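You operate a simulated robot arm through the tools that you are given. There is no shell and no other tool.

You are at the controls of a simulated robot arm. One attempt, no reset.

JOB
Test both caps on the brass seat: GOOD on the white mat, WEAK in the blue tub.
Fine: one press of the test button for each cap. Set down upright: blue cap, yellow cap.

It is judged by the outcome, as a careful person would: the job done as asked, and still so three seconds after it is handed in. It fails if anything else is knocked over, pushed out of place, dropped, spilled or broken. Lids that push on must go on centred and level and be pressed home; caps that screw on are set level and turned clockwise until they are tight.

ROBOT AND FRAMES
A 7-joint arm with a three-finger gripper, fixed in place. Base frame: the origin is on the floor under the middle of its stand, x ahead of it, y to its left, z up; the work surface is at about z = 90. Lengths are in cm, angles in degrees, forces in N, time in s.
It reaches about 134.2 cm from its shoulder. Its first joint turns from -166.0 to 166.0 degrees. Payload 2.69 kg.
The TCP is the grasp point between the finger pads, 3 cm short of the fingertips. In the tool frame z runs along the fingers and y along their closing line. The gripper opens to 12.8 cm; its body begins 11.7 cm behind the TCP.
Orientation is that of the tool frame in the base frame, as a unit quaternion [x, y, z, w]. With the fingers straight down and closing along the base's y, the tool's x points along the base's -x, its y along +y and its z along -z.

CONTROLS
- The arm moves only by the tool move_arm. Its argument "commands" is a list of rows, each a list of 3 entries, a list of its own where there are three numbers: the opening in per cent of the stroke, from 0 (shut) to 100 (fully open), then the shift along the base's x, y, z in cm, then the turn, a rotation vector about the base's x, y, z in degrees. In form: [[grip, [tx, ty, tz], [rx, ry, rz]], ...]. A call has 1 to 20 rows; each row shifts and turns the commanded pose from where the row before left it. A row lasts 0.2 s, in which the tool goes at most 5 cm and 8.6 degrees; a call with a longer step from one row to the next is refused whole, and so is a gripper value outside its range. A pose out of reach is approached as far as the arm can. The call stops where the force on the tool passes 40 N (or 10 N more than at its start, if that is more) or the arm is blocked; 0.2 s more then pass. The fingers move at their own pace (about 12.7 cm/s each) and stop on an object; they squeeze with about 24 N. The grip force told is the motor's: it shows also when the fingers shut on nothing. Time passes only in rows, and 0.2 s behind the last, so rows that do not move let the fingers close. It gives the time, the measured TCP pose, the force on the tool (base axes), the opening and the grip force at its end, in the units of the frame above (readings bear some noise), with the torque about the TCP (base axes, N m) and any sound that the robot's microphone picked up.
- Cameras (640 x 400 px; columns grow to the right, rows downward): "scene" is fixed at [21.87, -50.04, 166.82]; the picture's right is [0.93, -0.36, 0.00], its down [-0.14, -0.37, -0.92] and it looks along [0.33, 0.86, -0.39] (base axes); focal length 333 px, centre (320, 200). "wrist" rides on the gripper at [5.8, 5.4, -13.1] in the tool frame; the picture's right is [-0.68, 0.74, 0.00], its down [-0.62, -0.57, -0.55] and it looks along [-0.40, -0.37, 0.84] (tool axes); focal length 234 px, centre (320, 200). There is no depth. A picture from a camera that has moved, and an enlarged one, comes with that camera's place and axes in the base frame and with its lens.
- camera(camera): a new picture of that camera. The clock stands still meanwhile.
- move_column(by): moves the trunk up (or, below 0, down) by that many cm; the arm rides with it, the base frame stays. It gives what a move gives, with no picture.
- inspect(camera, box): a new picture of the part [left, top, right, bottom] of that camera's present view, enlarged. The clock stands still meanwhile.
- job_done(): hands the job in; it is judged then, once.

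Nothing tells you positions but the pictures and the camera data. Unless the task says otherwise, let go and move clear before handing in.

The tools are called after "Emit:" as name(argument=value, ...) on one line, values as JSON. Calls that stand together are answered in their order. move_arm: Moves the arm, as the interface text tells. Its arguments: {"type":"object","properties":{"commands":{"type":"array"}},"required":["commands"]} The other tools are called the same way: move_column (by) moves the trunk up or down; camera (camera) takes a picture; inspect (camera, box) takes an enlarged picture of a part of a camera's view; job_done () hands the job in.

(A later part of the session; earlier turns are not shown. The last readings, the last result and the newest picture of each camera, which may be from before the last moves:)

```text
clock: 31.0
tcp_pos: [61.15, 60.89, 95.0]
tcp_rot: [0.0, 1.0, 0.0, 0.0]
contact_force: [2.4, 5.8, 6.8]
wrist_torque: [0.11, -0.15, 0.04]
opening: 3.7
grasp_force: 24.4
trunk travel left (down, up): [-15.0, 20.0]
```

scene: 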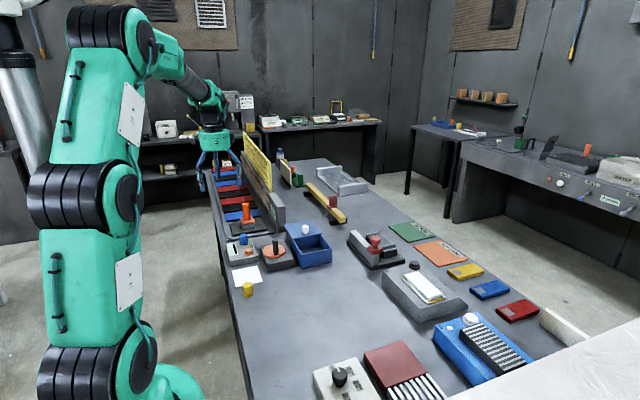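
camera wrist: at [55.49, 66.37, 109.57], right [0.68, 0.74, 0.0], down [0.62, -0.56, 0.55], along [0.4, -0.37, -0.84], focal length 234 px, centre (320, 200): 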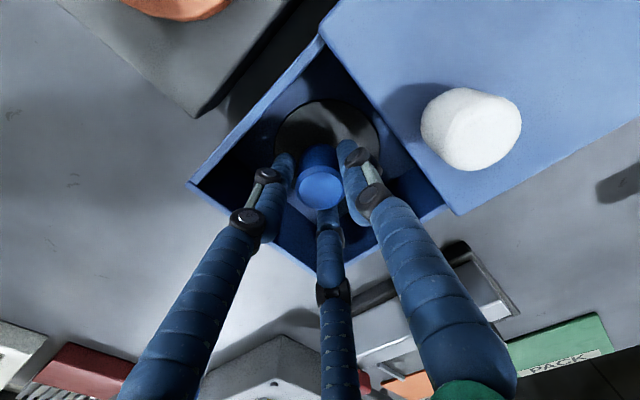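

The load is down to about 7 N. I'll open slowly now.

Emit:
move_arm(commands=[[29, [0, 0, 0], [0, 0, 0]], [31, [0, 0, 0], [0, 0, 0]], [34, [0, 0, 0], [0, 0, 0]], [38, [0, 0, 0], [0, 0, 0]], [42, [0, 0, 0], [0, 0, 0]], [42, [0, 0, 0], [0, 0, 0]]])

Emit:
inspect(camera="wrist", box=[240, 80, 420, 260])

Emit:
inspect(camera="scene", box=[285, 220, 345, 270])

```text
clock: 32.4
tcp_pos: [61.38, 60.9, 95.06]
tcp_rot: [0.0, 1.0, -0.001, 0.001]
contact_force: [0.1, 0.4, 0.3]
wrist_torque: [-0.04, 0.01, -0.01]
opening: 5.38
grasp_force: 0.1
trunk travel left (down, up): [-15.0, 20.0]
```

```text
2.22 times, centred on (330, 170) of wrist
camera zoom: at [55.52, 66.34, 108.14], right [0.68, 0.74, 0.0], down [0.62, -0.57, 0.55], along [0.4, -0.37, -0.84], focal length 520 px, centre (298, 267)
```

zoom: 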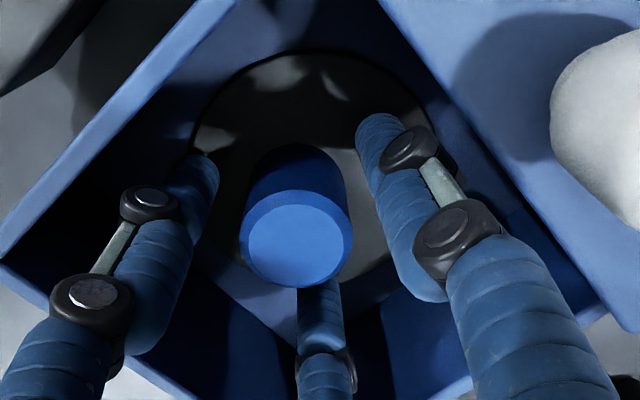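

```text
8.00 times, centred on (315, 245) of scene
camera zoom: at [21.87, -50.04, 166.82], right [0.93, -0.36, 0.0], down [-0.14, -0.37, -0.92], along [0.33, 0.86, -0.39], focal length 2662 px, centre (360, -160)
```

zoom: 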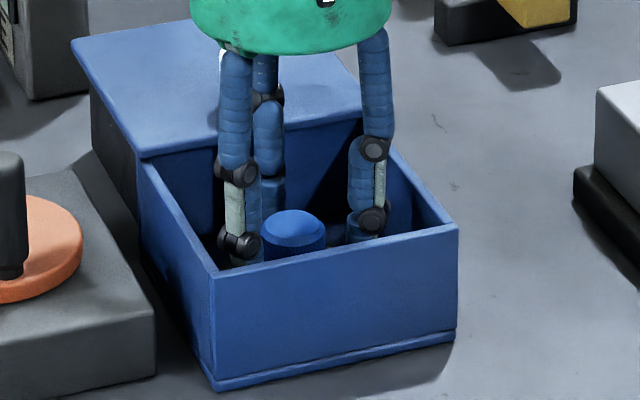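

The cap is standing free and upright in the tub and the fingers are clear. I'll rise straight up.

Emit:
move_arm(commands=[[42, [0, 0, 0.5], [0, 0, 0]], [42, [0, 0, 1], [0, 0, 0]], [42, [0, 0, 1.5], [0, 0, 0]], [42, [0, 0, 2], [0, 0, 0]], [42, [0, 0, 2.5], [0, 0, 0]], [42, [0, 0, 3], [0, 0, 0]], [42, [0, 0, 3], [0, 0, 0]], [42, [0, 0, 3], [0, 0, 0]], [42, [0, 0, 2], [0, 0, 0]], [42, [0, 0, 0.5], [0, 0, 0]]])

Emit:
inspect(camera="scene", box=[285, 210, 345, 270])

Emit:
camera(camera="wrist")

```text
clock: 34.6
tcp_pos: [61.29, 60.92, 114.03]
tcp_rot: [0.0, 1.0, 0.0, 0.0]
contact_force: [0.8, 0.1, 1.4]
wrist_torque: [0.04, -0.01, -0.03]
opening: 5.37
grasp_force: 0.1
trunk travel left (down, up): [-15.0, 20.0]
```

```text
6.67 times, centred on (315, 240) of scene
camera zoom: at [21.87, -50.04, 166.82], right [0.93, -0.36, 0.0], down [-0.14, -0.37, -0.92], along [0.33, 0.86, -0.39], focal length 2219 px, centre (353, -67)
```

zoom: 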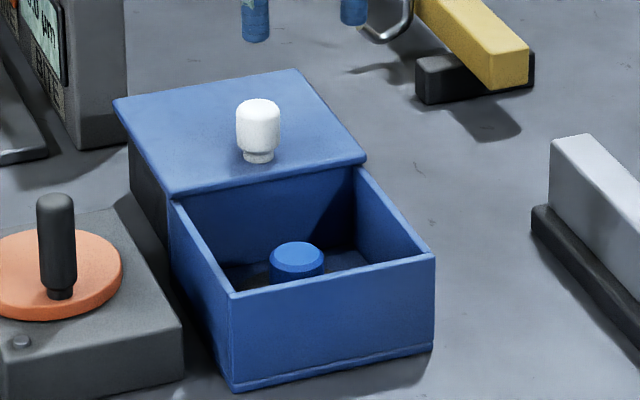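

```text
taken
camera wrist: at [55.51, 66.34, 127.14], right [0.68, 0.74, 0.0], down [0.62, -0.57, 0.55], along [0.4, -0.37, -0.84], focal length 234 px, centre (320, 200)
```

wrist: 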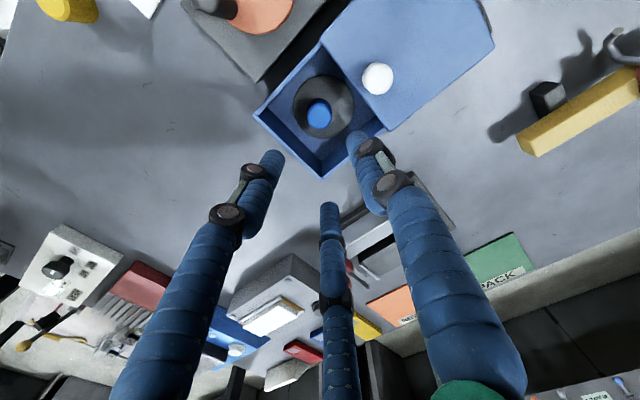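

The blue cap stands upright in the tub. Next I'll move high over to the yellow cap near (32.6, 47.7).

Emit:
move_arm(commands=[[50, [-1.05, -0.5, 0], [0, 0, 0]], [50, [-2.1, -0.95, 0], [0, 0, 0]], [50, [-2.1, -0.95, 0], [0, 0, 0]], [50, [-2.1, -0.95, 0], [0, 0, 0]], [50, [-2.1, -0.95, 0], [0, 0, 0]], [50, [-2.1, -0.95, 0], [0, 0, 0]], [50, [-2.1, -0.95, 0], [0, 0, 0]], [50, [-2.1, -0.95, 0], [0, 0, 0]], [50, [-2.1, -0.95, 0], [0, 0, 0]], [50, [-2.1, -0.95, 0], [0, 0, 0]], [50, [-2.1, -0.95, -0.5], [0, 0, 0]], [50, [-2.1, -0.95, -1], [0, 0, 0]], [50, [-2.1, -0.95, -1], [0, 0, 0]], [50, [-2.1, -0.95, -1], [0, 0, 0]], [50, [-0.4, -0.3, -0.5], [0, 0, 0]], [50, [0, 0, 0], [0, 0, 0]]])

Emit:
camera(camera="wrist")

Emit:
camera(camera="scene")

```text
clock: 38.0
tcp_pos: [32.51, 47.84, 110.06]
tcp_rot: [0.0, 1.0, 0.0, 0.0]
contact_force: [-1.4, 0.1, 0.0]
wrist_torque: [0.03, 0.0, -0.03]
opening: 6.41
grasp_force: 0.0
trunk travel left (down, up): [-15.0, 20.0]
```

```text
taken
camera wrist: at [26.75, 53.21, 123.15], right [0.68, 0.74, 0.0], down [0.62, -0.56, 0.55], along [0.4, -0.37, -0.84], focal length 234 px, centre (320, 200)
```

wrist: 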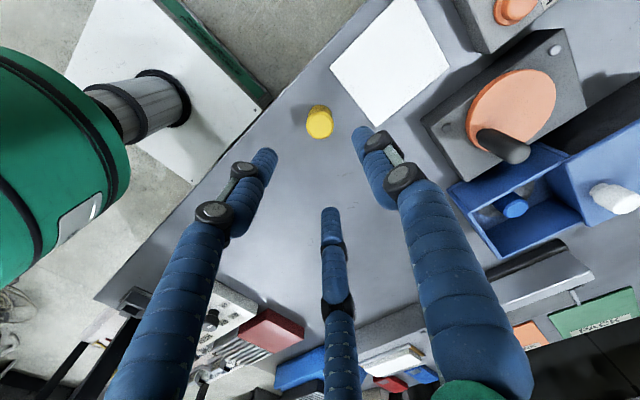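

```text
taken
```

scene: 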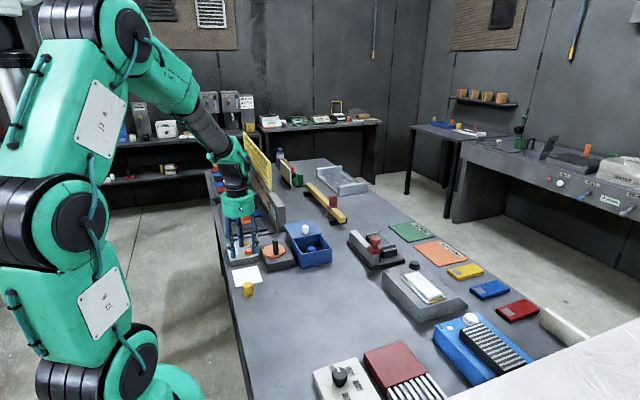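

The yellow cap is nearly under the gripper. I'll descend to just above its top and recheck.

Emit:
move_arm(commands=[[50, [0.1, -0.05, -1.5], [0, 0, 0]], [50, [0, 0, -2.5], [0, 0, 0]], [50, [0, 0, -2.5], [0, 0, 0]], [50, [0, 0, -2.5], [0, 0, 0]], [50, [0, 0, -1.5], [0, 0, 0]], [50, [0, 0, -0.8], [0, 0, 0]], [50, [0, 0, -0.5], [0, 0, 0]], [50, [0, 0, 0], [0, 0, 0]]])

Emit:
inspect(camera="wrist", box=[220, 60, 420, 260])

Emit:
inspect(camera="scene", box=[215, 245, 285, 305])

```text
clock: 39.8
tcp_pos: [32.69, 47.84, 98.29]
tcp_rot: [0.0, 1.0, 0.0, 0.0]
contact_force: [-1.2, -0.2, 0.2]
wrist_torque: [-0.05, 0.01, -0.01]
opening: 6.41
grasp_force: 0.0
trunk travel left (down, up): [-15.0, 20.0]
```

```text
2.00 times, centred on (320, 160) of wrist
camera zoom: at [26.87, 53.14, 111.33], right [0.68, 0.74, 0.0], down [0.62, -0.56, 0.55], along [0.4, -0.37, -0.84], focal length 468 px, centre (320, 280)
```

zoom: 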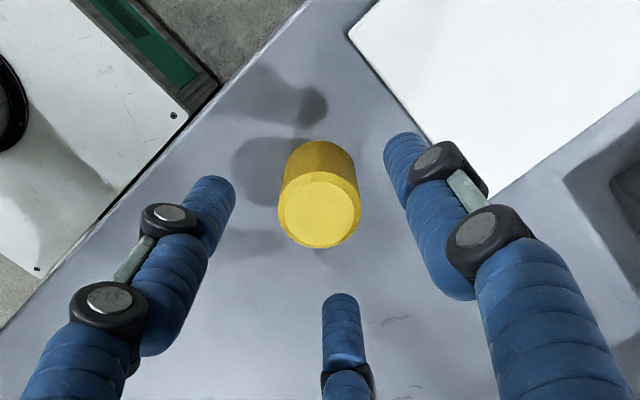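

```text
6.67 times, centred on (250, 275) of scene
camera zoom: at [21.87, -50.04, 166.82], right [0.93, -0.36, 0.0], down [-0.14, -0.37, -0.92], along [0.33, 0.86, -0.39], focal length 2219 px, centre (787, -300)
```

zoom: 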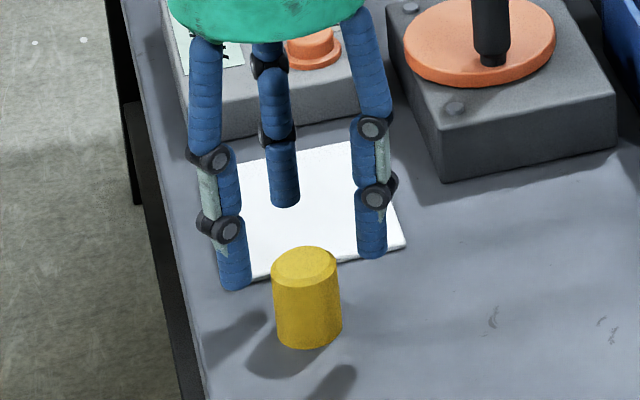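

The cap is about 0.3 cm off centre toward +x/-y. I'll correct that, descend around it and check before closing.

Emit:
move_arm(commands=[[50, [0.25, -0.22, -0.4], [0, 0, 0]], [50, [0, 0, -1], [0, 0, 0]], [50, [0, 0, -1], [0, 0, 0]], [50, [0, 0, -1], [0, 0, 0]], [50, [0, 0, -0.7], [0, 0, 0]], [50, [0, 0, -0.4], [0, 0, 0]], [50, [0, 0, 0], [0, 0, 0]]])

Emit:
inspect(camera="wrist", box=[220, 60, 420, 260])

Emit:
inspect(camera="scene", box=[215, 245, 285, 305])

```text
clock: 41.4
tcp_pos: [32.82, 47.58, 93.83]
tcp_rot: [0.0, 1.0, 0.0, 0.0]
contact_force: [0.3, 0.5, 0.2]
wrist_torque: [-0.01, -0.01, 0.01]
opening: 6.41
grasp_force: 0.0
trunk travel left (down, up): [-15.0, 20.0]
```

```text
2.00 times, centred on (320, 160) of wrist
camera zoom: at [27.17, 52.9, 106.88], right [0.68, 0.74, 0.0], down [0.62, -0.57, 0.55], along [0.4, -0.37, -0.84], focal length 468 px, centre (320, 280)
```

zoom: 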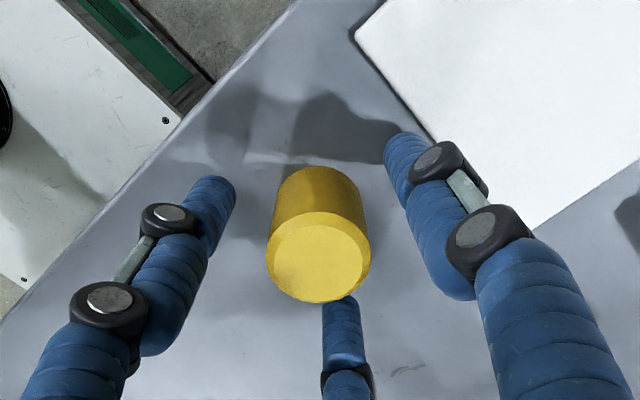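

```text
6.67 times, centred on (250, 275) of scene
camera zoom: at [21.87, -50.04, 166.82], right [0.93, -0.36, 0.0], down [-0.14, -0.37, -0.92], along [0.33, 0.86, -0.39], focal length 2219 px, centre (787, -300)
```

zoom: 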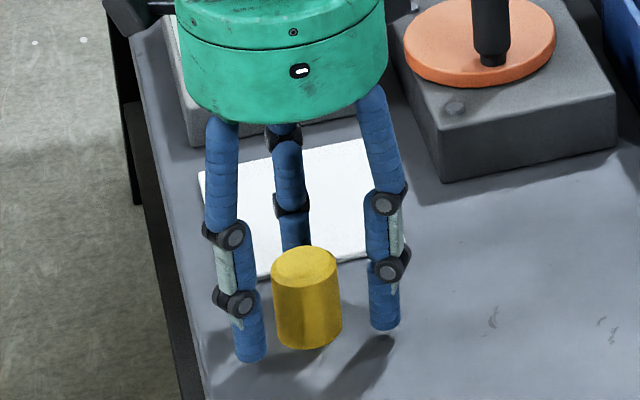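

The fingers surround the yellow cap evenly. I'll close on it and lift.

Emit:
move_arm(commands=[[40, [0, 0, 0], [0, 0, 0]], [32, [0, 0, 0], [0, 0, 0]], [28, [0, 0, 0], [0, 0, 0]], [20, [0, 0, 0], [0, 0, 0]], [0, [0, 0, 0], [0, 0, 0]], [0, [0, 0, 0], [0, 0, 0]], [0, [0, 0, 0], [0, 0, 0]]])

Emit:
inspect(camera="scene", box=[215, 245, 285, 305])

```text
clock: 43.0
tcp_pos: [32.86, 47.5, 93.74]
tcp_rot: [0.0, 1.0, 0.0, 0.0]
contact_force: [1.0, 0.9, 2.9]
wrist_torque: [0.01, -0.11, -0.01]
opening: 3.67
grasp_force: 23.9
trunk travel left (down, up): [-15.0, 20.0]
```

```text
6.67 times, centred on (250, 275) of scene
camera zoom: at [21.87, -50.04, 166.82], right [0.93, -0.36, 0.0], down [-0.14, -0.37, -0.92], along [0.33, 0.86, -0.39], focal length 2219 px, centre (787, -300)
```

zoom: 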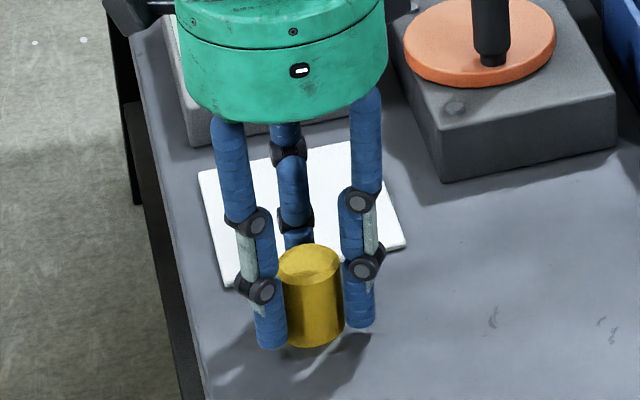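

The yellow cap is held. I'll lift it straight up and carry it over the brass seat at (36.5, 78.0).

Emit:
move_arm(commands=[[0, [0, 0, 0.4], [0, 0, 0]], [0, [0, 0, 0.6], [0, 0, 0]], [0, [0, 0, 1], [0, 0, 0]], [0, [0, 0, 1.5], [0, 0, 0]], [0, [0, 0, 2], [0, 0, 0]], [0, [0, 0, 2.5], [0, 0, 0]], [0, [0, 0, 2.5], [0, 0, 0]], [0, [0, 0, 2.5], [0, 0, 0]], [0, [0, 0, 2.5], [0, 0, 0]], [0, [0, 0, 2], [0, 0, 0]], [0, [0, 0, 0.5], [0, 0, 0]], [0, [0, 0, 0], [0, 0, 0]]])

Emit:
inspect(camera="scene", box=[205, 195, 305, 305])

```text
clock: 45.6
tcp_pos: [32.94, 47.63, 111.58]
tcp_rot: [0.0, 1.0, 0.0, 0.0]
contact_force: [0.1, -0.4, 0.2]
wrist_torque: [-0.01, -0.01, 0.01]
opening: 3.69
grasp_force: 23.9
trunk travel left (down, up): [-15.0, 20.0]
```

```text
3.64 times, centred on (255, 250) of scene
camera zoom: at [21.87, -50.04, 166.82], right [0.93, -0.36, 0.0], down [-0.14, -0.37, -0.92], along [0.33, 0.86, -0.39], focal length 1210 px, centre (556, 18)
```

zoom: 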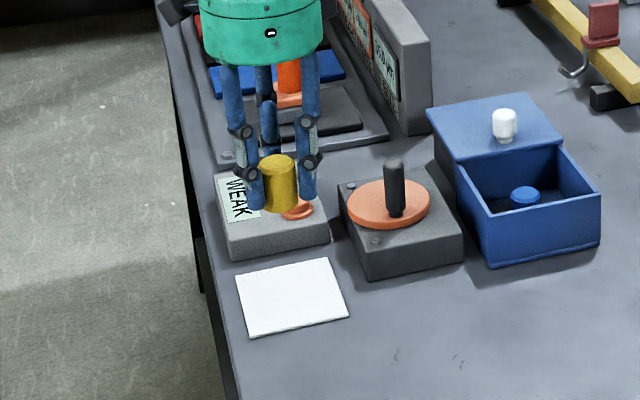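

The cap is lifted cleanly. I'll move over to the seat.

Emit:
move_arm(commands=[[0, [0.2, 1.25, 0.2], [0, 0, 0]], [0, [0.28, 2.5, 0.3], [0, 0, 0]], [0, [0.28, 2.5, 0], [0, 0, 0]], [0, [0.28, 2.5, 0], [0, 0, 0]], [0, [0.28, 2.5, 0], [0, 0, 0]], [0, [0.28, 2.5, 0], [0, 0, 0]], [0, [0.28, 2.5, 0], [0, 0, 0]], [0, [0.28, 2.5, 0], [0, 0, 0]], [0, [0.28, 2.5, 0], [0, 0, 0]], [0, [0.28, 2.5, 0], [0, 0, 0]], [0, [0.28, 2.5, 0], [0, 0, 0]], [0, [0.28, 2.5, 0], [0, 0, 0]], [0, [0.27, 1.75, 0], [0, 0, 0]], [0, [0, 0, 0], [0, 0, 0]]])

Emit:
inspect(camera="wrist", box=[220, 60, 420, 260])

```text
clock: 48.6
tcp_pos: [36.37, 78.03, 112.25]
tcp_rot: [0.0, 1.0, 0.0, 0.0]
contact_force: [0.2, 0.9, 1.0]
wrist_torque: [-0.02, 0.01, 0.0]
opening: 3.69
grasp_force: 23.7
trunk travel left (down, up): [-15.0, 20.0]
```

```text
2.00 times, centred on (320, 160) of wrist
camera zoom: at [30.6, 83.49, 125.35], right [0.68, 0.74, 0.0], down [0.62, -0.56, 0.55], along [0.4, -0.37, -0.84], focal length 468 px, centre (320, 280)
```

zoom: 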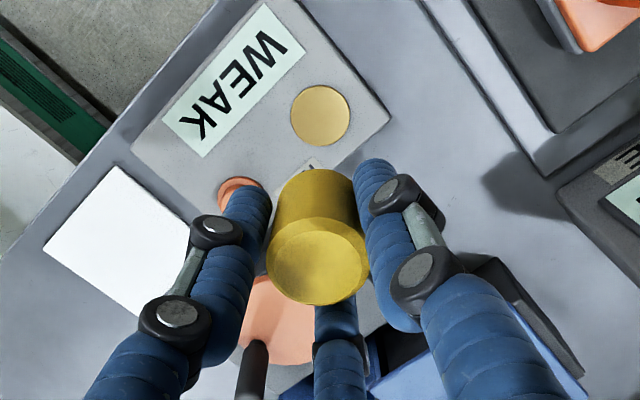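

The cap is over the seat with only a tiny offset. I'll correct it and lower to just above the seat.

Emit:
move_arm(commands=[[0, [0.1, -0.08, -1], [0, 0, 0]], [0, [0, 0, -2], [0, 0, 0]], [0, [0, 0, -2.5], [0, 0, 0]], [0, [0, 0, -2.5], [0, 0, 0]], [0, [0, 0, -2], [0, 0, 0]], [0, [0, 0, -1.5], [0, 0, 0]], [0, [0, 0, -1], [0, 0, 0]], [0, [0, 0, -0.7], [0, 0, 0]], [0, [0, 0, 0], [0, 0, 0]]])

Emit:
inspect(camera="wrist", box=[220, 60, 420, 260])

Emit:
inspect(camera="scene", box=[225, 205, 285, 255])

```text
clock: 50.6
tcp_pos: [36.61, 78.1, 99.02]
tcp_rot: [0.0, 1.0, 0.001, 0.0]
contact_force: [0.0, 0.1, 0.0]
wrist_torque: [0.0, -0.02, -0.01]
opening: 3.67
grasp_force: 24.0
trunk travel left (down, up): [-15.0, 20.0]
```

```text
2.00 times, centred on (320, 160) of wrist
camera zoom: at [30.82, 83.43, 112.13], right [0.68, 0.74, 0.0], down [0.62, -0.56, 0.55], along [0.4, -0.37, -0.84], focal length 468 px, centre (320, 280)
```

zoom: 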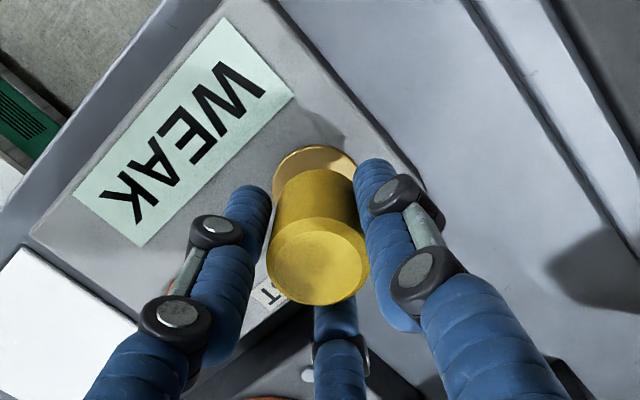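

```text
8.00 times, centred on (255, 230) of scene
camera zoom: at [21.87, -50.04, 166.82], right [0.93, -0.36, 0.0], down [-0.14, -0.37, -0.92], along [0.33, 0.86, -0.39], focal length 2662 px, centre (840, -40)
```

zoom: 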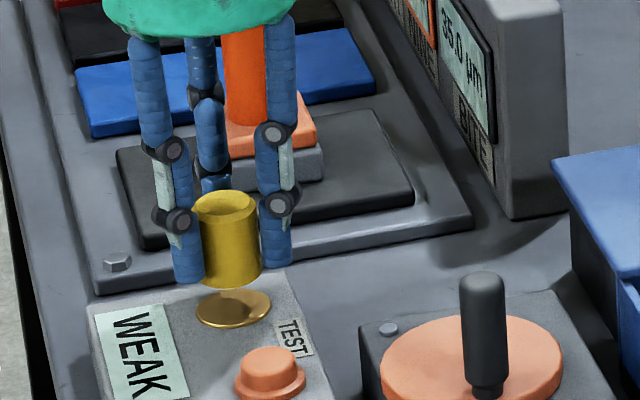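

The cap is directly above the brass disc. I'll lower it gently.

Emit:
move_arm(commands=[[0, [0, 0, -0.4], [0, 0, 0]], [0, [0, 0, -0.3], [0, 0, 0]], [0, [0, 0, -0.2], [0, 0, 0]], [0, [0, 0, -0.2], [0, 0, 0]], [0, [0, 0, -0.1], [0, 0, 0]], [0, [0, 0, 0], [0, 0, 0]]])

```text
clock: 52.0
tcp_pos: [36.43, 77.93, 97.82]
tcp_rot: [0.0, 1.0, 0.0, 0.001]
contact_force: [-0.2, 0.4, 0.1]
wrist_torque: [0.0, 0.04, 0.06]
opening: 3.69
grasp_force: 24.3
trunk travel left (down, up): [-15.0, 20.0]
```

No contact yet at z 97.8, so I'll continue in 0.1 cm steps.

Emit:
move_arm(commands=[[0, [0, 0, -0.1], [0, 0, 0]], [0, [0, 0, -0.1], [0, 0, 0]], [0, [0, 0, -0.1], [0, 0, 0]], [0, [0, 0, 0], [0, 0, 0]]])

```text
clock: 53.0
tcp_pos: [36.47, 77.95, 97.5]
tcp_rot: [0.001, 1.0, 0.0, -0.001]
contact_force: [-0.2, -0.3, -0.5]
wrist_torque: [0.0, -0.01, 0.02]
opening: 3.66
grasp_force: 23.9
trunk travel left (down, up): [-15.0, 20.0]
```

Emit:
move_arm(commands=[[0, [0, 0, -0.1], [0, 0, 0]], [0, [0, 0, -0.1], [0, 0, 0]], [0, [0, 0, 0], [0, 0, 0]]])

Emit:
inspect(camera="scene", box=[235, 215, 275, 247])

```text
clock: 53.8
tcp_pos: [36.54, 77.99, 97.44]
tcp_rot: [0.0, 1.0, 0.0, -0.001]
contact_force: [-0.1, 0.9, 0.0]
wrist_torque: [-0.03, 0.0, 0.01]
opening: 3.68
grasp_force: 24.4
trunk travel left (down, up): [-15.0, 20.0]
```

```text
12.50 times, centred on (255, 231) of scene
camera zoom: at [21.87, -50.04, 166.82], right [0.93, -0.36, 0.0], down [-0.14, -0.37, -0.92], along [0.33, 0.86, -0.39], focal length 4160 px, centre (1132, -188)
```

zoom: 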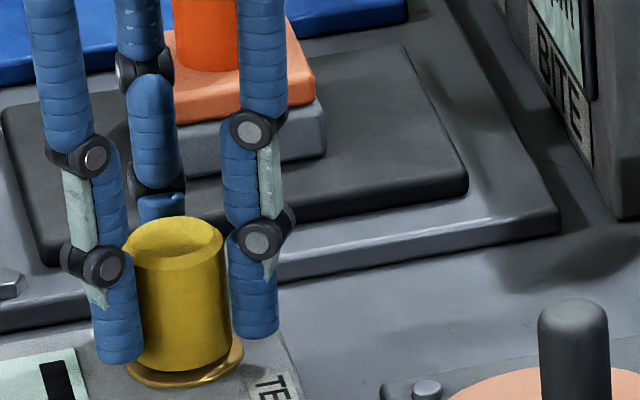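

There's a small gap left, and the display seems to have gone back to its blank bar as the cap nears the seat. I'll continue gently.

Emit:
move_arm(commands=[[0, [0, 0, -0.1], [0, 0, 0]], [0, [0, 0, -0.1], [0, 0, 0]], [0, [0, 0, 0], [0, 0, 0]]])

```text
clock: 54.6
tcp_pos: [36.48, 78.04, 97.08]
tcp_rot: [0.0, 1.0, -0.001, 0.0]
contact_force: [0.2, -0.2, -0.5]
wrist_torque: [-0.01, -0.01, 0.03]
opening: 3.7
grasp_force: 23.6
trunk travel left (down, up): [-15.0, 20.0]
```

Emit:
move_arm(commands=[[0, [0, 0, -0.1], [0, 0, 0]], [0, [0, 0, -0.05], [0, 0, 0]], [0, [0, 0, 0], [0, 0, 0]]])

Emit:
inspect(camera="scene", box=[235, 220, 275, 252])

```text
clock: 55.4
tcp_pos: [36.43, 78.05, 96.91]
tcp_rot: [-0.001, 1.0, -0.001, 0.0]
contact_force: [-0.8, 0.0, -0.5]
wrist_torque: [-0.01, -0.01, -0.02]
opening: 3.71
grasp_force: 23.7
trunk travel left (down, up): [-15.0, 20.0]
```

```text
12.50 times, centred on (255, 236) of scene
camera zoom: at [21.87, -50.04, 166.82], right [0.93, -0.36, 0.0], down [-0.14, -0.37, -0.92], along [0.33, 0.86, -0.39], focal length 4160 px, centre (1132, -250)
```

zoom: 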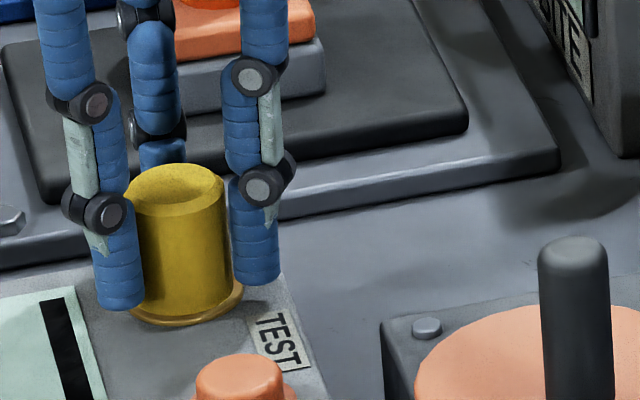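

Emit:
move_arm(commands=[[0, [0, 0, -0.05], [0, 0, 0]], [0, [0, 0, -0.05], [0, 0, 0]], [0, [0, 0, 0], [0, 0, 0]]])

```text
clock: 56.2
tcp_pos: [36.46, 77.89, 96.86]
tcp_rot: [0.0, 1.0, 0.0, -0.001]
contact_force: [0.2, -0.2, 0.9]
wrist_torque: [0.0, 0.04, 0.02]
opening: 3.71
grasp_force: 24.1
trunk travel left (down, up): [-15.0, 20.0]
```

Emit:
move_arm(commands=[[0, [0, 0, -0.05], [0, 0, 0]], [0, [0, 0, -0.05], [0, 0, 0]], [0, [0, 0, 0], [0, 0, 0]]])

```text
clock: 57.0
tcp_pos: [36.4, 77.94, 96.88]
tcp_rot: [0.001, 1.0, 0.0, 0.0]
contact_force: [0.0, -0.9, 4.1]
wrist_torque: [-0.11, 0.04, 0.0]
opening: 3.69
grasp_force: 23.6
trunk travel left (down, up): [-15.0, 20.0]
```

Contact now reads about 4 N, so the cap is resting on the seat. I'll release it slowly.

Emit:
move_arm(commands=[[29, [0, 0, 0], [0, 0, 0]], [31, [0, 0, 0], [0, 0, 0]], [34, [0, 0, 0], [0, 0, 0]], [40, [0, 0, 0], [0, 0, 0]], [50, [0, 0, 0], [0, 0, 0]], [50, [0, 0, 0], [0, 0, 0]]])

Emit:
inspect(camera="scene", box=[235, 220, 275, 252])

Emit:
inspect(camera="wrist", box=[220, 60, 420, 260])

```text
clock: 58.4
tcp_pos: [36.62, 78.01, 96.85]
tcp_rot: [0.0, 1.0, 0.0, 0.0]
contact_force: [0.3, 0.0, -0.4]
wrist_torque: [0.0, -0.03, 0.0]
opening: 6.39
grasp_force: 0.1
trunk travel left (down, up): [-15.0, 20.0]
```

```text
12.50 times, centred on (255, 236) of scene
camera zoom: at [21.87, -50.04, 166.82], right [0.93, -0.36, 0.0], down [-0.14, -0.37, -0.92], along [0.33, 0.86, -0.39], focal length 4160 px, centre (1132, -250)
```

zoom: 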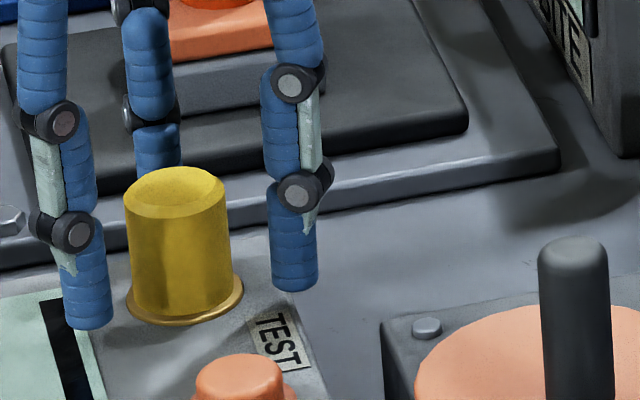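

```text
2.00 times, centred on (320, 160) of wrist
camera zoom: at [30.76, 83.36, 109.89], right [0.68, 0.74, 0.0], down [0.62, -0.57, 0.55], along [0.4, -0.37, -0.84], focal length 468 px, centre (320, 280)
```

zoom: 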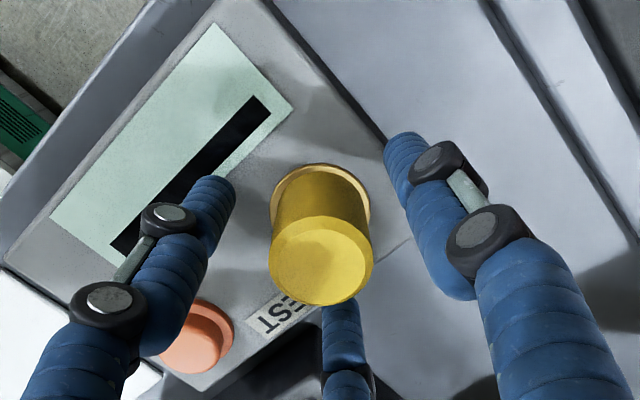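

The yellow cap stands centred on the seat. I'll rise straight up, shut the gripper and move above the button.

Emit:
move_arm(commands=[[50, [0, 0, 0.5], [0, 0, 0]], [50, [0, 0, 1], [0, 0, 0]], [50, [0, 0, 2], [0, 0, 0]], [50, [0, 0, 2.5], [0, 0, 0]], [50, [0, 0, 3], [0, 0, 0]], [50, [0, 0, 3], [0, 0, 0]], [50, [0, 0, 2], [0, 0, 0]], [50, [0.1, -1.6, 0], [0, 0, 0]], [30, [0.12, -2.2, 0], [0, 0, 0]], [0, [0.12, -2.2, 0], [0, 0, 0]], [0, [0.12, -2.15, 0], [0, 0, 0]], [0, [0, 0, 0], [0, 0, 0]], [0, [0, 0, 0], [0, 0, 0]]])

Emit:
inspect(camera="wrist", box=[220, 30, 420, 230])

Emit:
inspect(camera="scene", box=[215, 185, 285, 255])

```text
clock: 61.2
tcp_pos: [36.92, 69.87, 110.85]
tcp_rot: [-0.002, 1.0, 0.0, 0.0]
contact_force: [0.5, -0.4, 0.4]
wrist_torque: [-0.03, 0.01, -0.02]
opening: 0.24
grasp_force: 24.2
trunk travel left (down, up): [-15.0, 20.0]
```

```text
2.00 times, centred on (320, 130) of wrist
camera zoom: at [31.22, 75.26, 123.94], right [0.68, 0.74, 0.0], down [0.62, -0.56, 0.55], along [0.4, -0.37, -0.84], focal length 468 px, centre (320, 340)
```

zoom: 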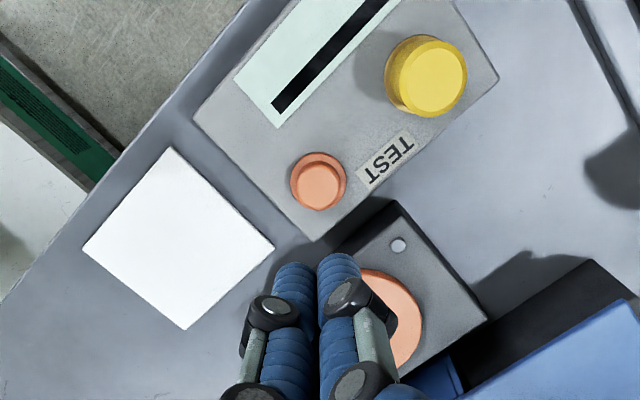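

```text
5.71 times, centred on (250, 220) of scene
camera zoom: at [21.87, -50.04, 166.82], right [0.93, -0.36, 0.0], down [-0.14, -0.37, -0.92], along [0.33, 0.86, -0.39], focal length 1902 px, centre (720, 86)
```

zoom: 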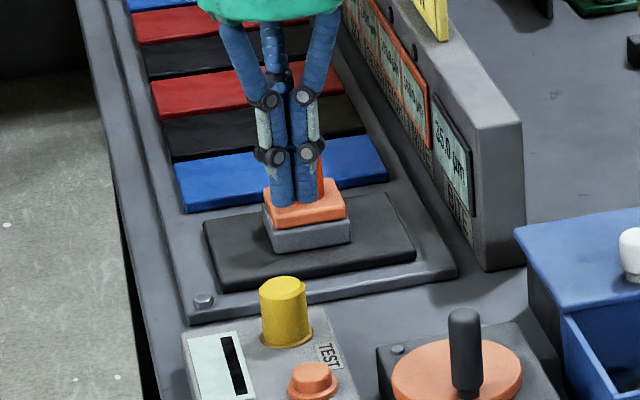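

The yellow cap is upright on the seat and the gripper is over the button. I'll descend to just above it.

Emit:
move_arm(commands=[[0, [0, 0, -1.5], [0, 0, 0]], [0, [0, 0, -2.5], [0, 0, 0]], [0, [0, 0, -2.5], [0, 0, 0]], [0, [0, 0, -2.5], [0, 0, 0]], [0, [0, 0, -1.5], [0, 0, 0]], [0, [0, 0, -1], [0, 0, 0]], [0, [0, 0, -0.7], [0, 0, 0]], [0, [0, 0, -0.5], [0, 0, 0]], [0, [0, 0, -0.3], [0, 0, 0]], [0, [0, 0, -0.2], [0, 0, 0]], [0, [0, 0, 0], [0, 0, 0]]])

Emit:
inspect(camera="scene", box=[228, 215, 278, 255])

```text
clock: 63.6
tcp_pos: [36.86, 69.71, 97.51]
tcp_rot: [0.0, 1.0, 0.0, -0.001]
contact_force: [-0.3, 0.3, 0.0]
wrist_torque: [0.02, -0.01, 0.01]
opening: 0.21
grasp_force: 23.7
trunk travel left (down, up): [-15.0, 20.0]
```

```text
10.00 times, centred on (253, 235) of scene
camera zoom: at [21.87, -50.04, 166.82], right [0.93, -0.36, 0.0], down [-0.14, -0.37, -0.92], along [0.33, 0.86, -0.39], focal length 3328 px, centre (990, -150)
```

zoom: 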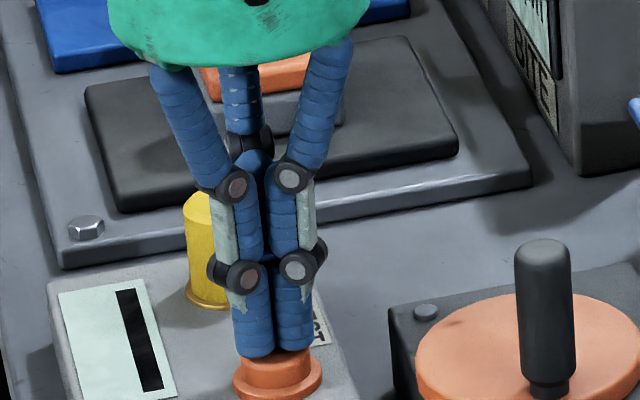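

The tips are just above the button. I'll press slowly until it clicks.

Emit:
move_arm(commands=[[0, [0, 0, -0.15], [0, 0, 0]], [0, [0, 0, -0.15], [0, 0, 0]], [0, [0, 0, -0.1], [0, 0, 0]], [0, [0, 0, -0.1], [0, 0, 0]], [0, [0, 0, 0], [0, 0, 0]]])

```text
clock: 64.8
tcp_pos: [37.02, 69.77, 97.15]
tcp_rot: [0.0, 1.0, 0.0, 0.001]
contact_force: [-1.2, 0.3, 0.3]
wrist_torque: [-0.01, 0.05, 0.0]
opening: 0.22
grasp_force: 31.1
trunk travel left (down, up): [-15.0, 20.0]
```

Emit:
move_arm(commands=[[0, [0, 0, -0.1], [0, 0, 0]], [0, [0, 0, -0.1], [0, 0, 0]], [0, [0, 0, -0.1], [0, 0, 0]], [0, [0, 0, 0], [0, 0, 0]]])

```text
clock: 65.8
tcp_pos: [36.96, 69.81, 96.85]
tcp_rot: [0.0, 1.0, 0.0, 0.0]
contact_force: [1.4, 0.8, 3.2]
wrist_torque: [-0.01, -0.05, 0.0]
opening: 0.2
grasp_force: 31.1
trunk travel left (down, up): [-15.0, 20.0]
heard: click
```

The button clicked once for the yellow cap. I'll read the display before lifting.

Emit:
inspect(camera="scene", box=[228, 225, 278, 265])

Emit:
inspect(camera="wrist", box=[250, 0, 430, 140])

```text
10.00 times, centred on (253, 245) of scene
camera zoom: at [21.87, -50.04, 166.82], right [0.93, -0.36, 0.0], down [-0.14, -0.37, -0.92], along [0.33, 0.86, -0.39], focal length 3328 px, centre (990, -250)
```

zoom: 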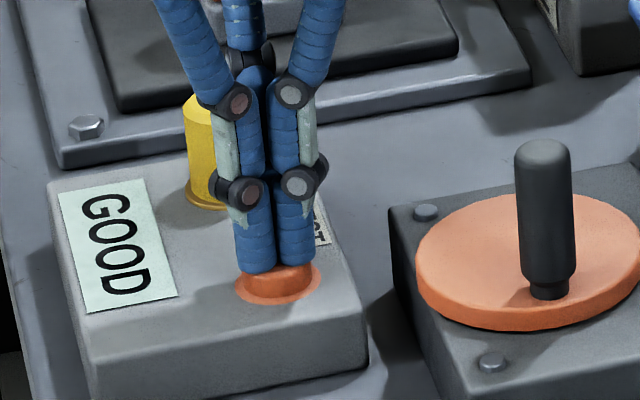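

```text
2.86 times, centred on (340, 70) of wrist
camera zoom: at [31.22, 75.16, 109.91], right [0.68, 0.74, 0.0], down [0.62, -0.57, 0.55], along [0.4, -0.37, -0.84], focal length 669 px, centre (263, 571)
```

zoom: 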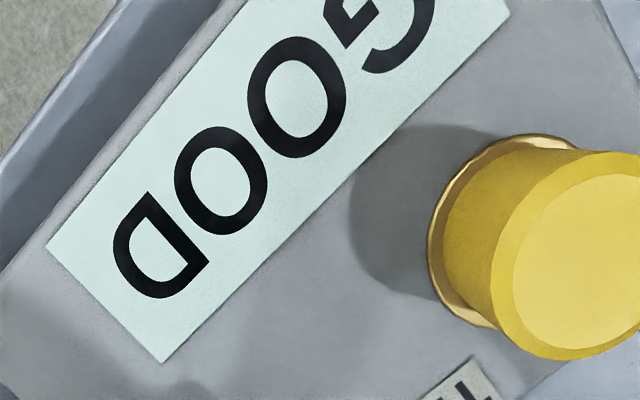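

The display reads GOOD for the yellow cap, so it goes on the white mat. I'll lift off and return above the cap with the fingers half open.

Emit:
move_arm(commands=[[0, [0, 0, 0.5], [0, 0, 0]], [0, [0, 0, 1], [0, 0, 0]], [0, [0, 0, 2], [0, 0, 0]], [0, [0, 0, 3], [0, 0, 0]], [0, [0, 0, 3], [0, 0, 0]], [0, [0, 0, 3], [0, 0, 0]], [0, [0, 0, 1.5], [0, 0, 0]], [30, [-0.1, 1.7, 0], [0, 0, 0]], [50, [-0.12, 2.2, 0], [0, 0, 0]], [50, [-0.12, 2.2, 0], [0, 0, 0]], [50, [-0.12, 2.14, 0], [0, 0, 0]], [50, [0, 0, 0], [0, 0, 0]], [50, [0, 0, 0], [0, 0, 0]]])

Emit:
inspect(camera="wrist", box=[220, 60, 420, 260])

Emit:
inspect(camera="scene", box=[215, 185, 285, 255])

```text
clock: 68.6
tcp_pos: [36.44, 77.99, 110.9]
tcp_rot: [0.0, 1.0, 0.001, 0.0]
contact_force: [0.0, 0.2, 0.1]
wrist_torque: [0.02, 0.0, 0.0]
opening: 6.4
grasp_force: 0.0
trunk travel left (down, up): [-15.0, 20.0]
```

```text
2.00 times, centred on (320, 160) of wrist
camera zoom: at [30.67, 83.42, 123.96], right [0.68, 0.74, 0.0], down [0.62, -0.57, 0.55], along [0.4, -0.37, -0.84], focal length 468 px, centre (320, 280)
```

zoom: 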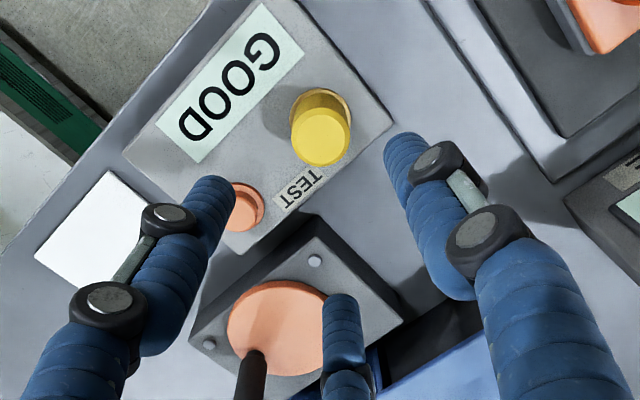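

```text
5.71 times, centred on (250, 220) of scene
camera zoom: at [21.87, -50.04, 166.82], right [0.93, -0.36, 0.0], down [-0.14, -0.37, -0.92], along [0.33, 0.86, -0.39], focal length 1902 px, centre (720, 86)
```

zoom: 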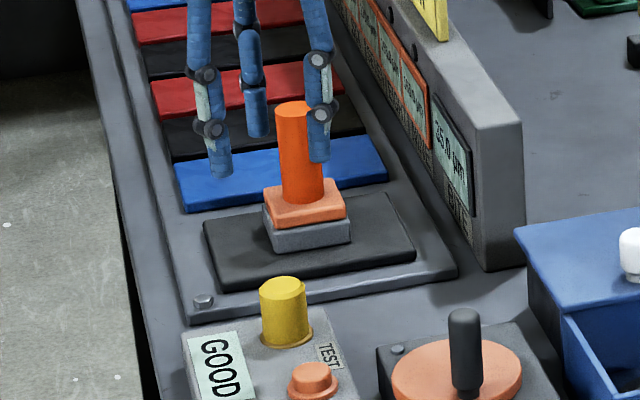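

The gripper is above the yellow cap at the recorded position. I'll descend around it and check.

Emit:
move_arm(commands=[[50, [0.08, -0.04, -1.5], [0, 0, 0]], [50, [0, 0, -2.5], [0, 0, 0]], [50, [0, 0, -2.5], [0, 0, 0]], [50, [0, 0, -2], [0, 0, 0]], [50, [0, 0, -1.5], [0, 0, 0]], [50, [0, 0, -1.2], [0, 0, 0]], [50, [0, 0, -1], [0, 0, 0]], [50, [0, 0, -0.8], [0, 0, 0]], [50, [0, 0, -0.6], [0, 0, 0]], [50, [0, 0, -0.3], [0, 0, 0]], [50, [0, 0, 0], [0, 0, 0]]])

Emit:
inspect(camera="wrist", box=[220, 60, 420, 260])

Emit:
inspect(camera="scene", box=[225, 205, 285, 255])

```text
clock: 71.0
tcp_pos: [36.55, 78.01, 96.88]
tcp_rot: [0.001, 1.0, 0.0, 0.0]
contact_force: [1.5, 0.9, 1.6]
wrist_torque: [-0.01, 0.01, -0.03]
opening: 6.38
grasp_force: 0.1
trunk travel left (down, up): [-15.0, 20.0]
```

```text
2.00 times, centred on (320, 160) of wrist
camera zoom: at [30.83, 83.42, 109.96], right [0.68, 0.74, 0.0], down [0.62, -0.57, 0.55], along [0.4, -0.37, -0.84], focal length 468 px, centre (320, 280)
```

zoom: 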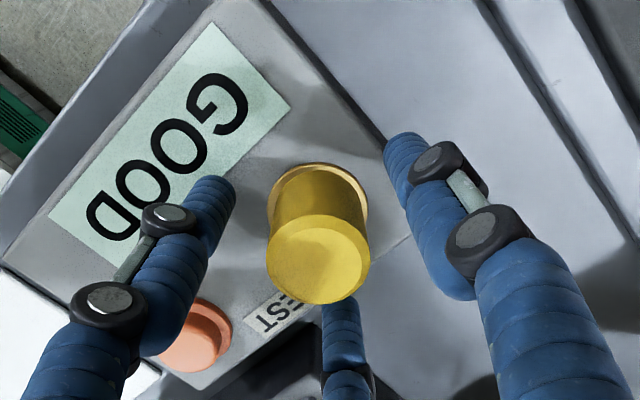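

```text
8.00 times, centred on (255, 230) of scene
camera zoom: at [21.87, -50.04, 166.82], right [0.93, -0.36, 0.0], down [-0.14, -0.37, -0.92], along [0.33, 0.86, -0.39], focal length 2662 px, centre (840, -40)
```

zoom: 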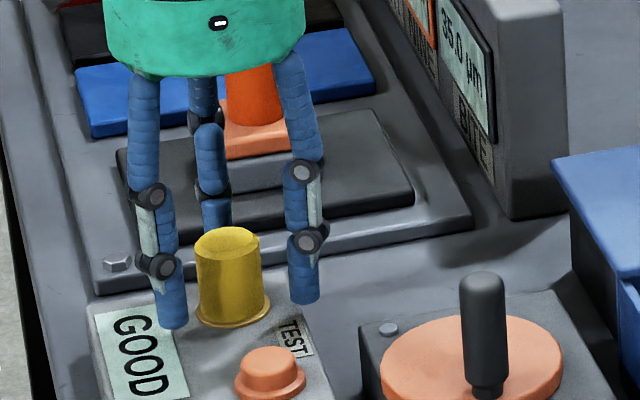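

The cap is centred between the fingers. I'll close on it and lift.

Emit:
move_arm(commands=[[40, [0, 0, 0], [0, 0, 0]], [32, [0, 0, 0], [0, 0, 0]], [28, [0, 0, 0], [0, 0, 0]], [20, [0, 0, 0], [0, 0, 0]], [0, [0, 0, 0], [0, 0, 0]], [0, [0, 0, 0], [0, 0, 0]], [0, [0, 0, 0], [0, 0, 0]], [0, [0, 0, 0.4], [0, 0, 0]], [0, [0, 0, 0.6], [0, 0, 0]], [0, [0, 0, 1], [0, 0, 0]], [0, [0, 0, 1.5], [0, 0, 0]], [0, [0, 0, 2], [0, 0, 0]], [0, [0, 0, 2], [0, 0, 0]], [0, [0, 0, 2], [0, 0, 0]], [0, [0, 0, 2], [0, 0, 0]], [0, [0, 0, 1], [0, 0, 0]], [0, [0, 0, 0.5], [0, 0, 0]]])

Emit:
inspect(camera="scene", box=[215, 185, 285, 255])

```text
clock: 74.6
tcp_pos: [36.51, 77.86, 109.93]
tcp_rot: [-0.001, 1.0, 0.0, -0.001]
contact_force: [-0.7, 0.4, -0.2]
wrist_torque: [0.02, 0.02, 0.03]
opening: 3.69
grasp_force: 23.3
trunk travel left (down, up): [-15.0, 20.0]
```

```text
5.71 times, centred on (250, 220) of scene
camera zoom: at [21.87, -50.04, 166.82], right [0.93, -0.36, 0.0], down [-0.14, -0.37, -0.92], along [0.33, 0.86, -0.39], focal length 1902 px, centre (720, 86)
```

zoom: 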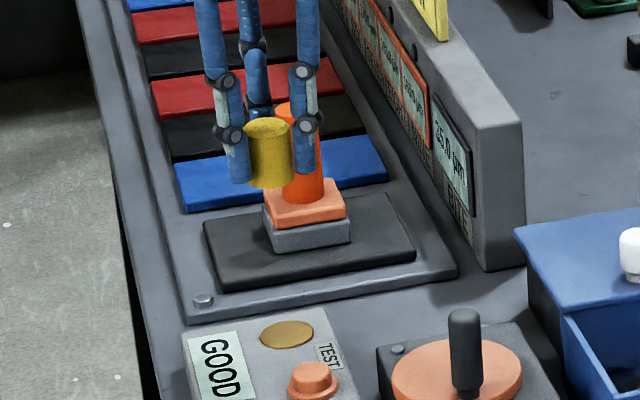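

The yellow cap is lifted off the seat. I'll carry it above the centre of the white mat at about (33.9, 58.6).

Emit:
move_arm(commands=[[0, [-0.2, -1.4, 0], [0, 0, 0]], [0, [-0.32, -2.4, 0], [0, 0, 0]], [0, [-0.32, -2.4, 0], [0, 0, 0]], [0, [-0.32, -2.4, 0], [0, 0, 0]], [0, [-0.32, -2.4, 0], [0, 0, 0]], [0, [-0.32, -2.4, 0], [0, 0, 0]], [0, [-0.32, -2.4, 0], [0, 0, 0]], [0, [-0.32, -2.4, 0], [0, 0, 0]], [0, [-0.24, -1.17, 0], [0, 0, 0]], [0, [0, 0, 0], [0, 0, 0]]])

Emit:
inspect(camera="wrist", box=[220, 30, 420, 230])

Emit:
inspect(camera="scene", box=[205, 205, 305, 295])

```text
clock: 76.8
tcp_pos: [33.81, 58.52, 109.89]
tcp_rot: [-0.001, 1.0, -0.001, 0.0]
contact_force: [-0.5, -0.4, -0.1]
wrist_torque: [0.0, -0.02, 0.01]
opening: 3.68
grasp_force: 24.1
trunk travel left (down, up): [-15.0, 20.0]
```

```text
2.00 times, centred on (320, 130) of wrist
camera zoom: at [28.19, 63.92, 122.99], right [0.68, 0.74, 0.0], down [0.62, -0.57, 0.55], along [0.4, -0.37, -0.84], focal length 468 px, centre (320, 340)
```

zoom: 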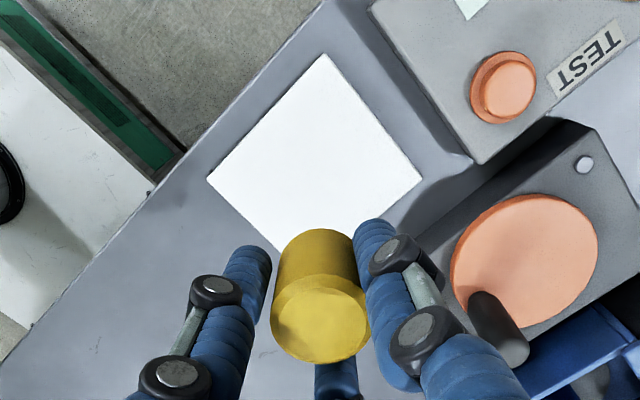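

```text
4.44 times, centred on (255, 250) of scene
camera zoom: at [21.87, -50.04, 166.82], right [0.93, -0.36, 0.0], down [-0.14, -0.37, -0.92], along [0.33, 0.86, -0.39], focal length 1479 px, centre (609, -22)
```

zoom: 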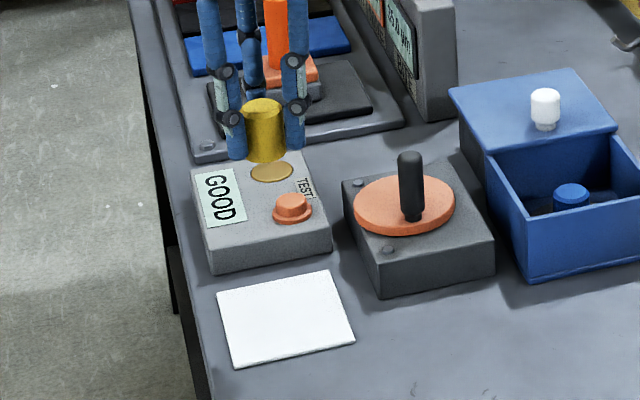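

The cap is over the middle of the mat. I'll lower it close to the surface.

Emit:
move_arm(commands=[[0, [-0.1, 0, -1.5], [0, 0, 0]], [0, [0, 0, -2.5], [0, 0, 0]], [0, [0, 0, -2.5], [0, 0, 0]], [0, [0, 0, -2.5], [0, 0, 0]], [0, [0, 0, -2], [0, 0, 0]], [0, [0, 0, -1.5], [0, 0, 0]], [0, [0, 0, -1], [0, 0, 0]], [0, [0, 0, -0.7], [0, 0, 0]], [0, [0, 0, -0.4], [0, 0, 0]], [0, [0, 0, 0], [0, 0, 0]]])

Emit:
inspect(camera="scene", box=[215, 235, 285, 295])

Emit:
inspect(camera="wrist", box=[220, 60, 420, 260])

```text
clock: 79.0
tcp_pos: [33.76, 58.64, 95.25]
tcp_rot: [0.0, 1.0, 0.0, 0.0]
contact_force: [0.3, -0.2, 0.3]
wrist_torque: [0.01, -0.01, 0.0]
opening: 3.68
grasp_force: 24.3
trunk travel left (down, up): [-15.0, 20.0]
```

```text
6.67 times, centred on (250, 265) of scene
camera zoom: at [21.87, -50.04, 166.82], right [0.93, -0.36, 0.0], down [-0.14, -0.37, -0.92], along [0.33, 0.86, -0.39], focal length 2219 px, centre (787, -233)
```

zoom: 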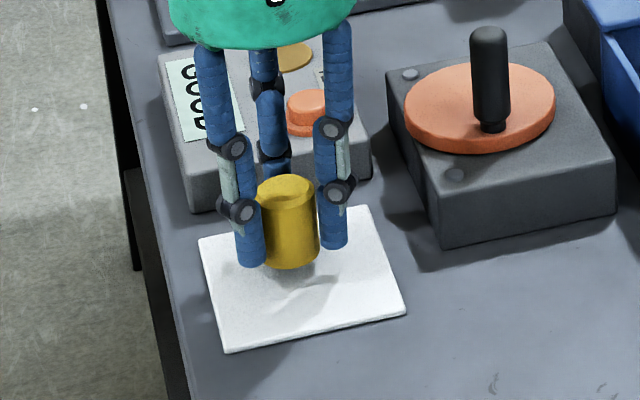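

```text
2.00 times, centred on (320, 160) of wrist
camera zoom: at [27.97, 64.04, 108.42], right [0.68, 0.74, 0.0], down [0.62, -0.57, 0.55], along [0.4, -0.37, -0.84], focal length 468 px, centre (320, 280)
```

zoom: 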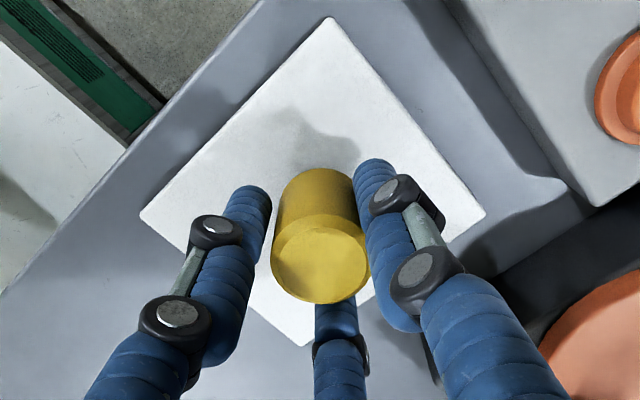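

The cap is about 1 cm above the mat's middle. I'll lower slowly to contact.

Emit:
move_arm(commands=[[0, [0, 0, -0.25], [0, 0, 0]], [0, [0, 0, -0.25], [0, 0, 0]], [0, [0, 0, -0.2], [0, 0, 0]], [0, [0, 0, -0.1], [0, 0, 0]], [0, [0, 0, -0.1], [0, 0, 0]], [0, [0, 0, 0], [0, 0, 0]]])

```text
clock: 80.4
tcp_pos: [33.83, 58.69, 94.41]
tcp_rot: [0.0, 1.0, 0.0, -0.001]
contact_force: [0.8, 0.2, 0.6]
wrist_torque: [0.0, 0.01, -0.04]
opening: 3.7
grasp_force: 23.9
trunk travel left (down, up): [-15.0, 20.0]
```

Emit:
move_arm(commands=[[0, [0, 0, -0.1], [0, 0, 0]], [0, [0, 0, -0.1], [0, 0, 0]], [0, [0, 0, 0], [0, 0, 0]]])

```text
clock: 81.2
tcp_pos: [33.8, 58.69, 94.39]
tcp_rot: [-0.001, 1.0, 0.001, 0.0]
contact_force: [-1.9, -1.9, 11.7]
wrist_torque: [-0.09, 0.08, -0.02]
opening: 3.66
grasp_force: 24.4
trunk travel left (down, up): [-15.0, 20.0]
```

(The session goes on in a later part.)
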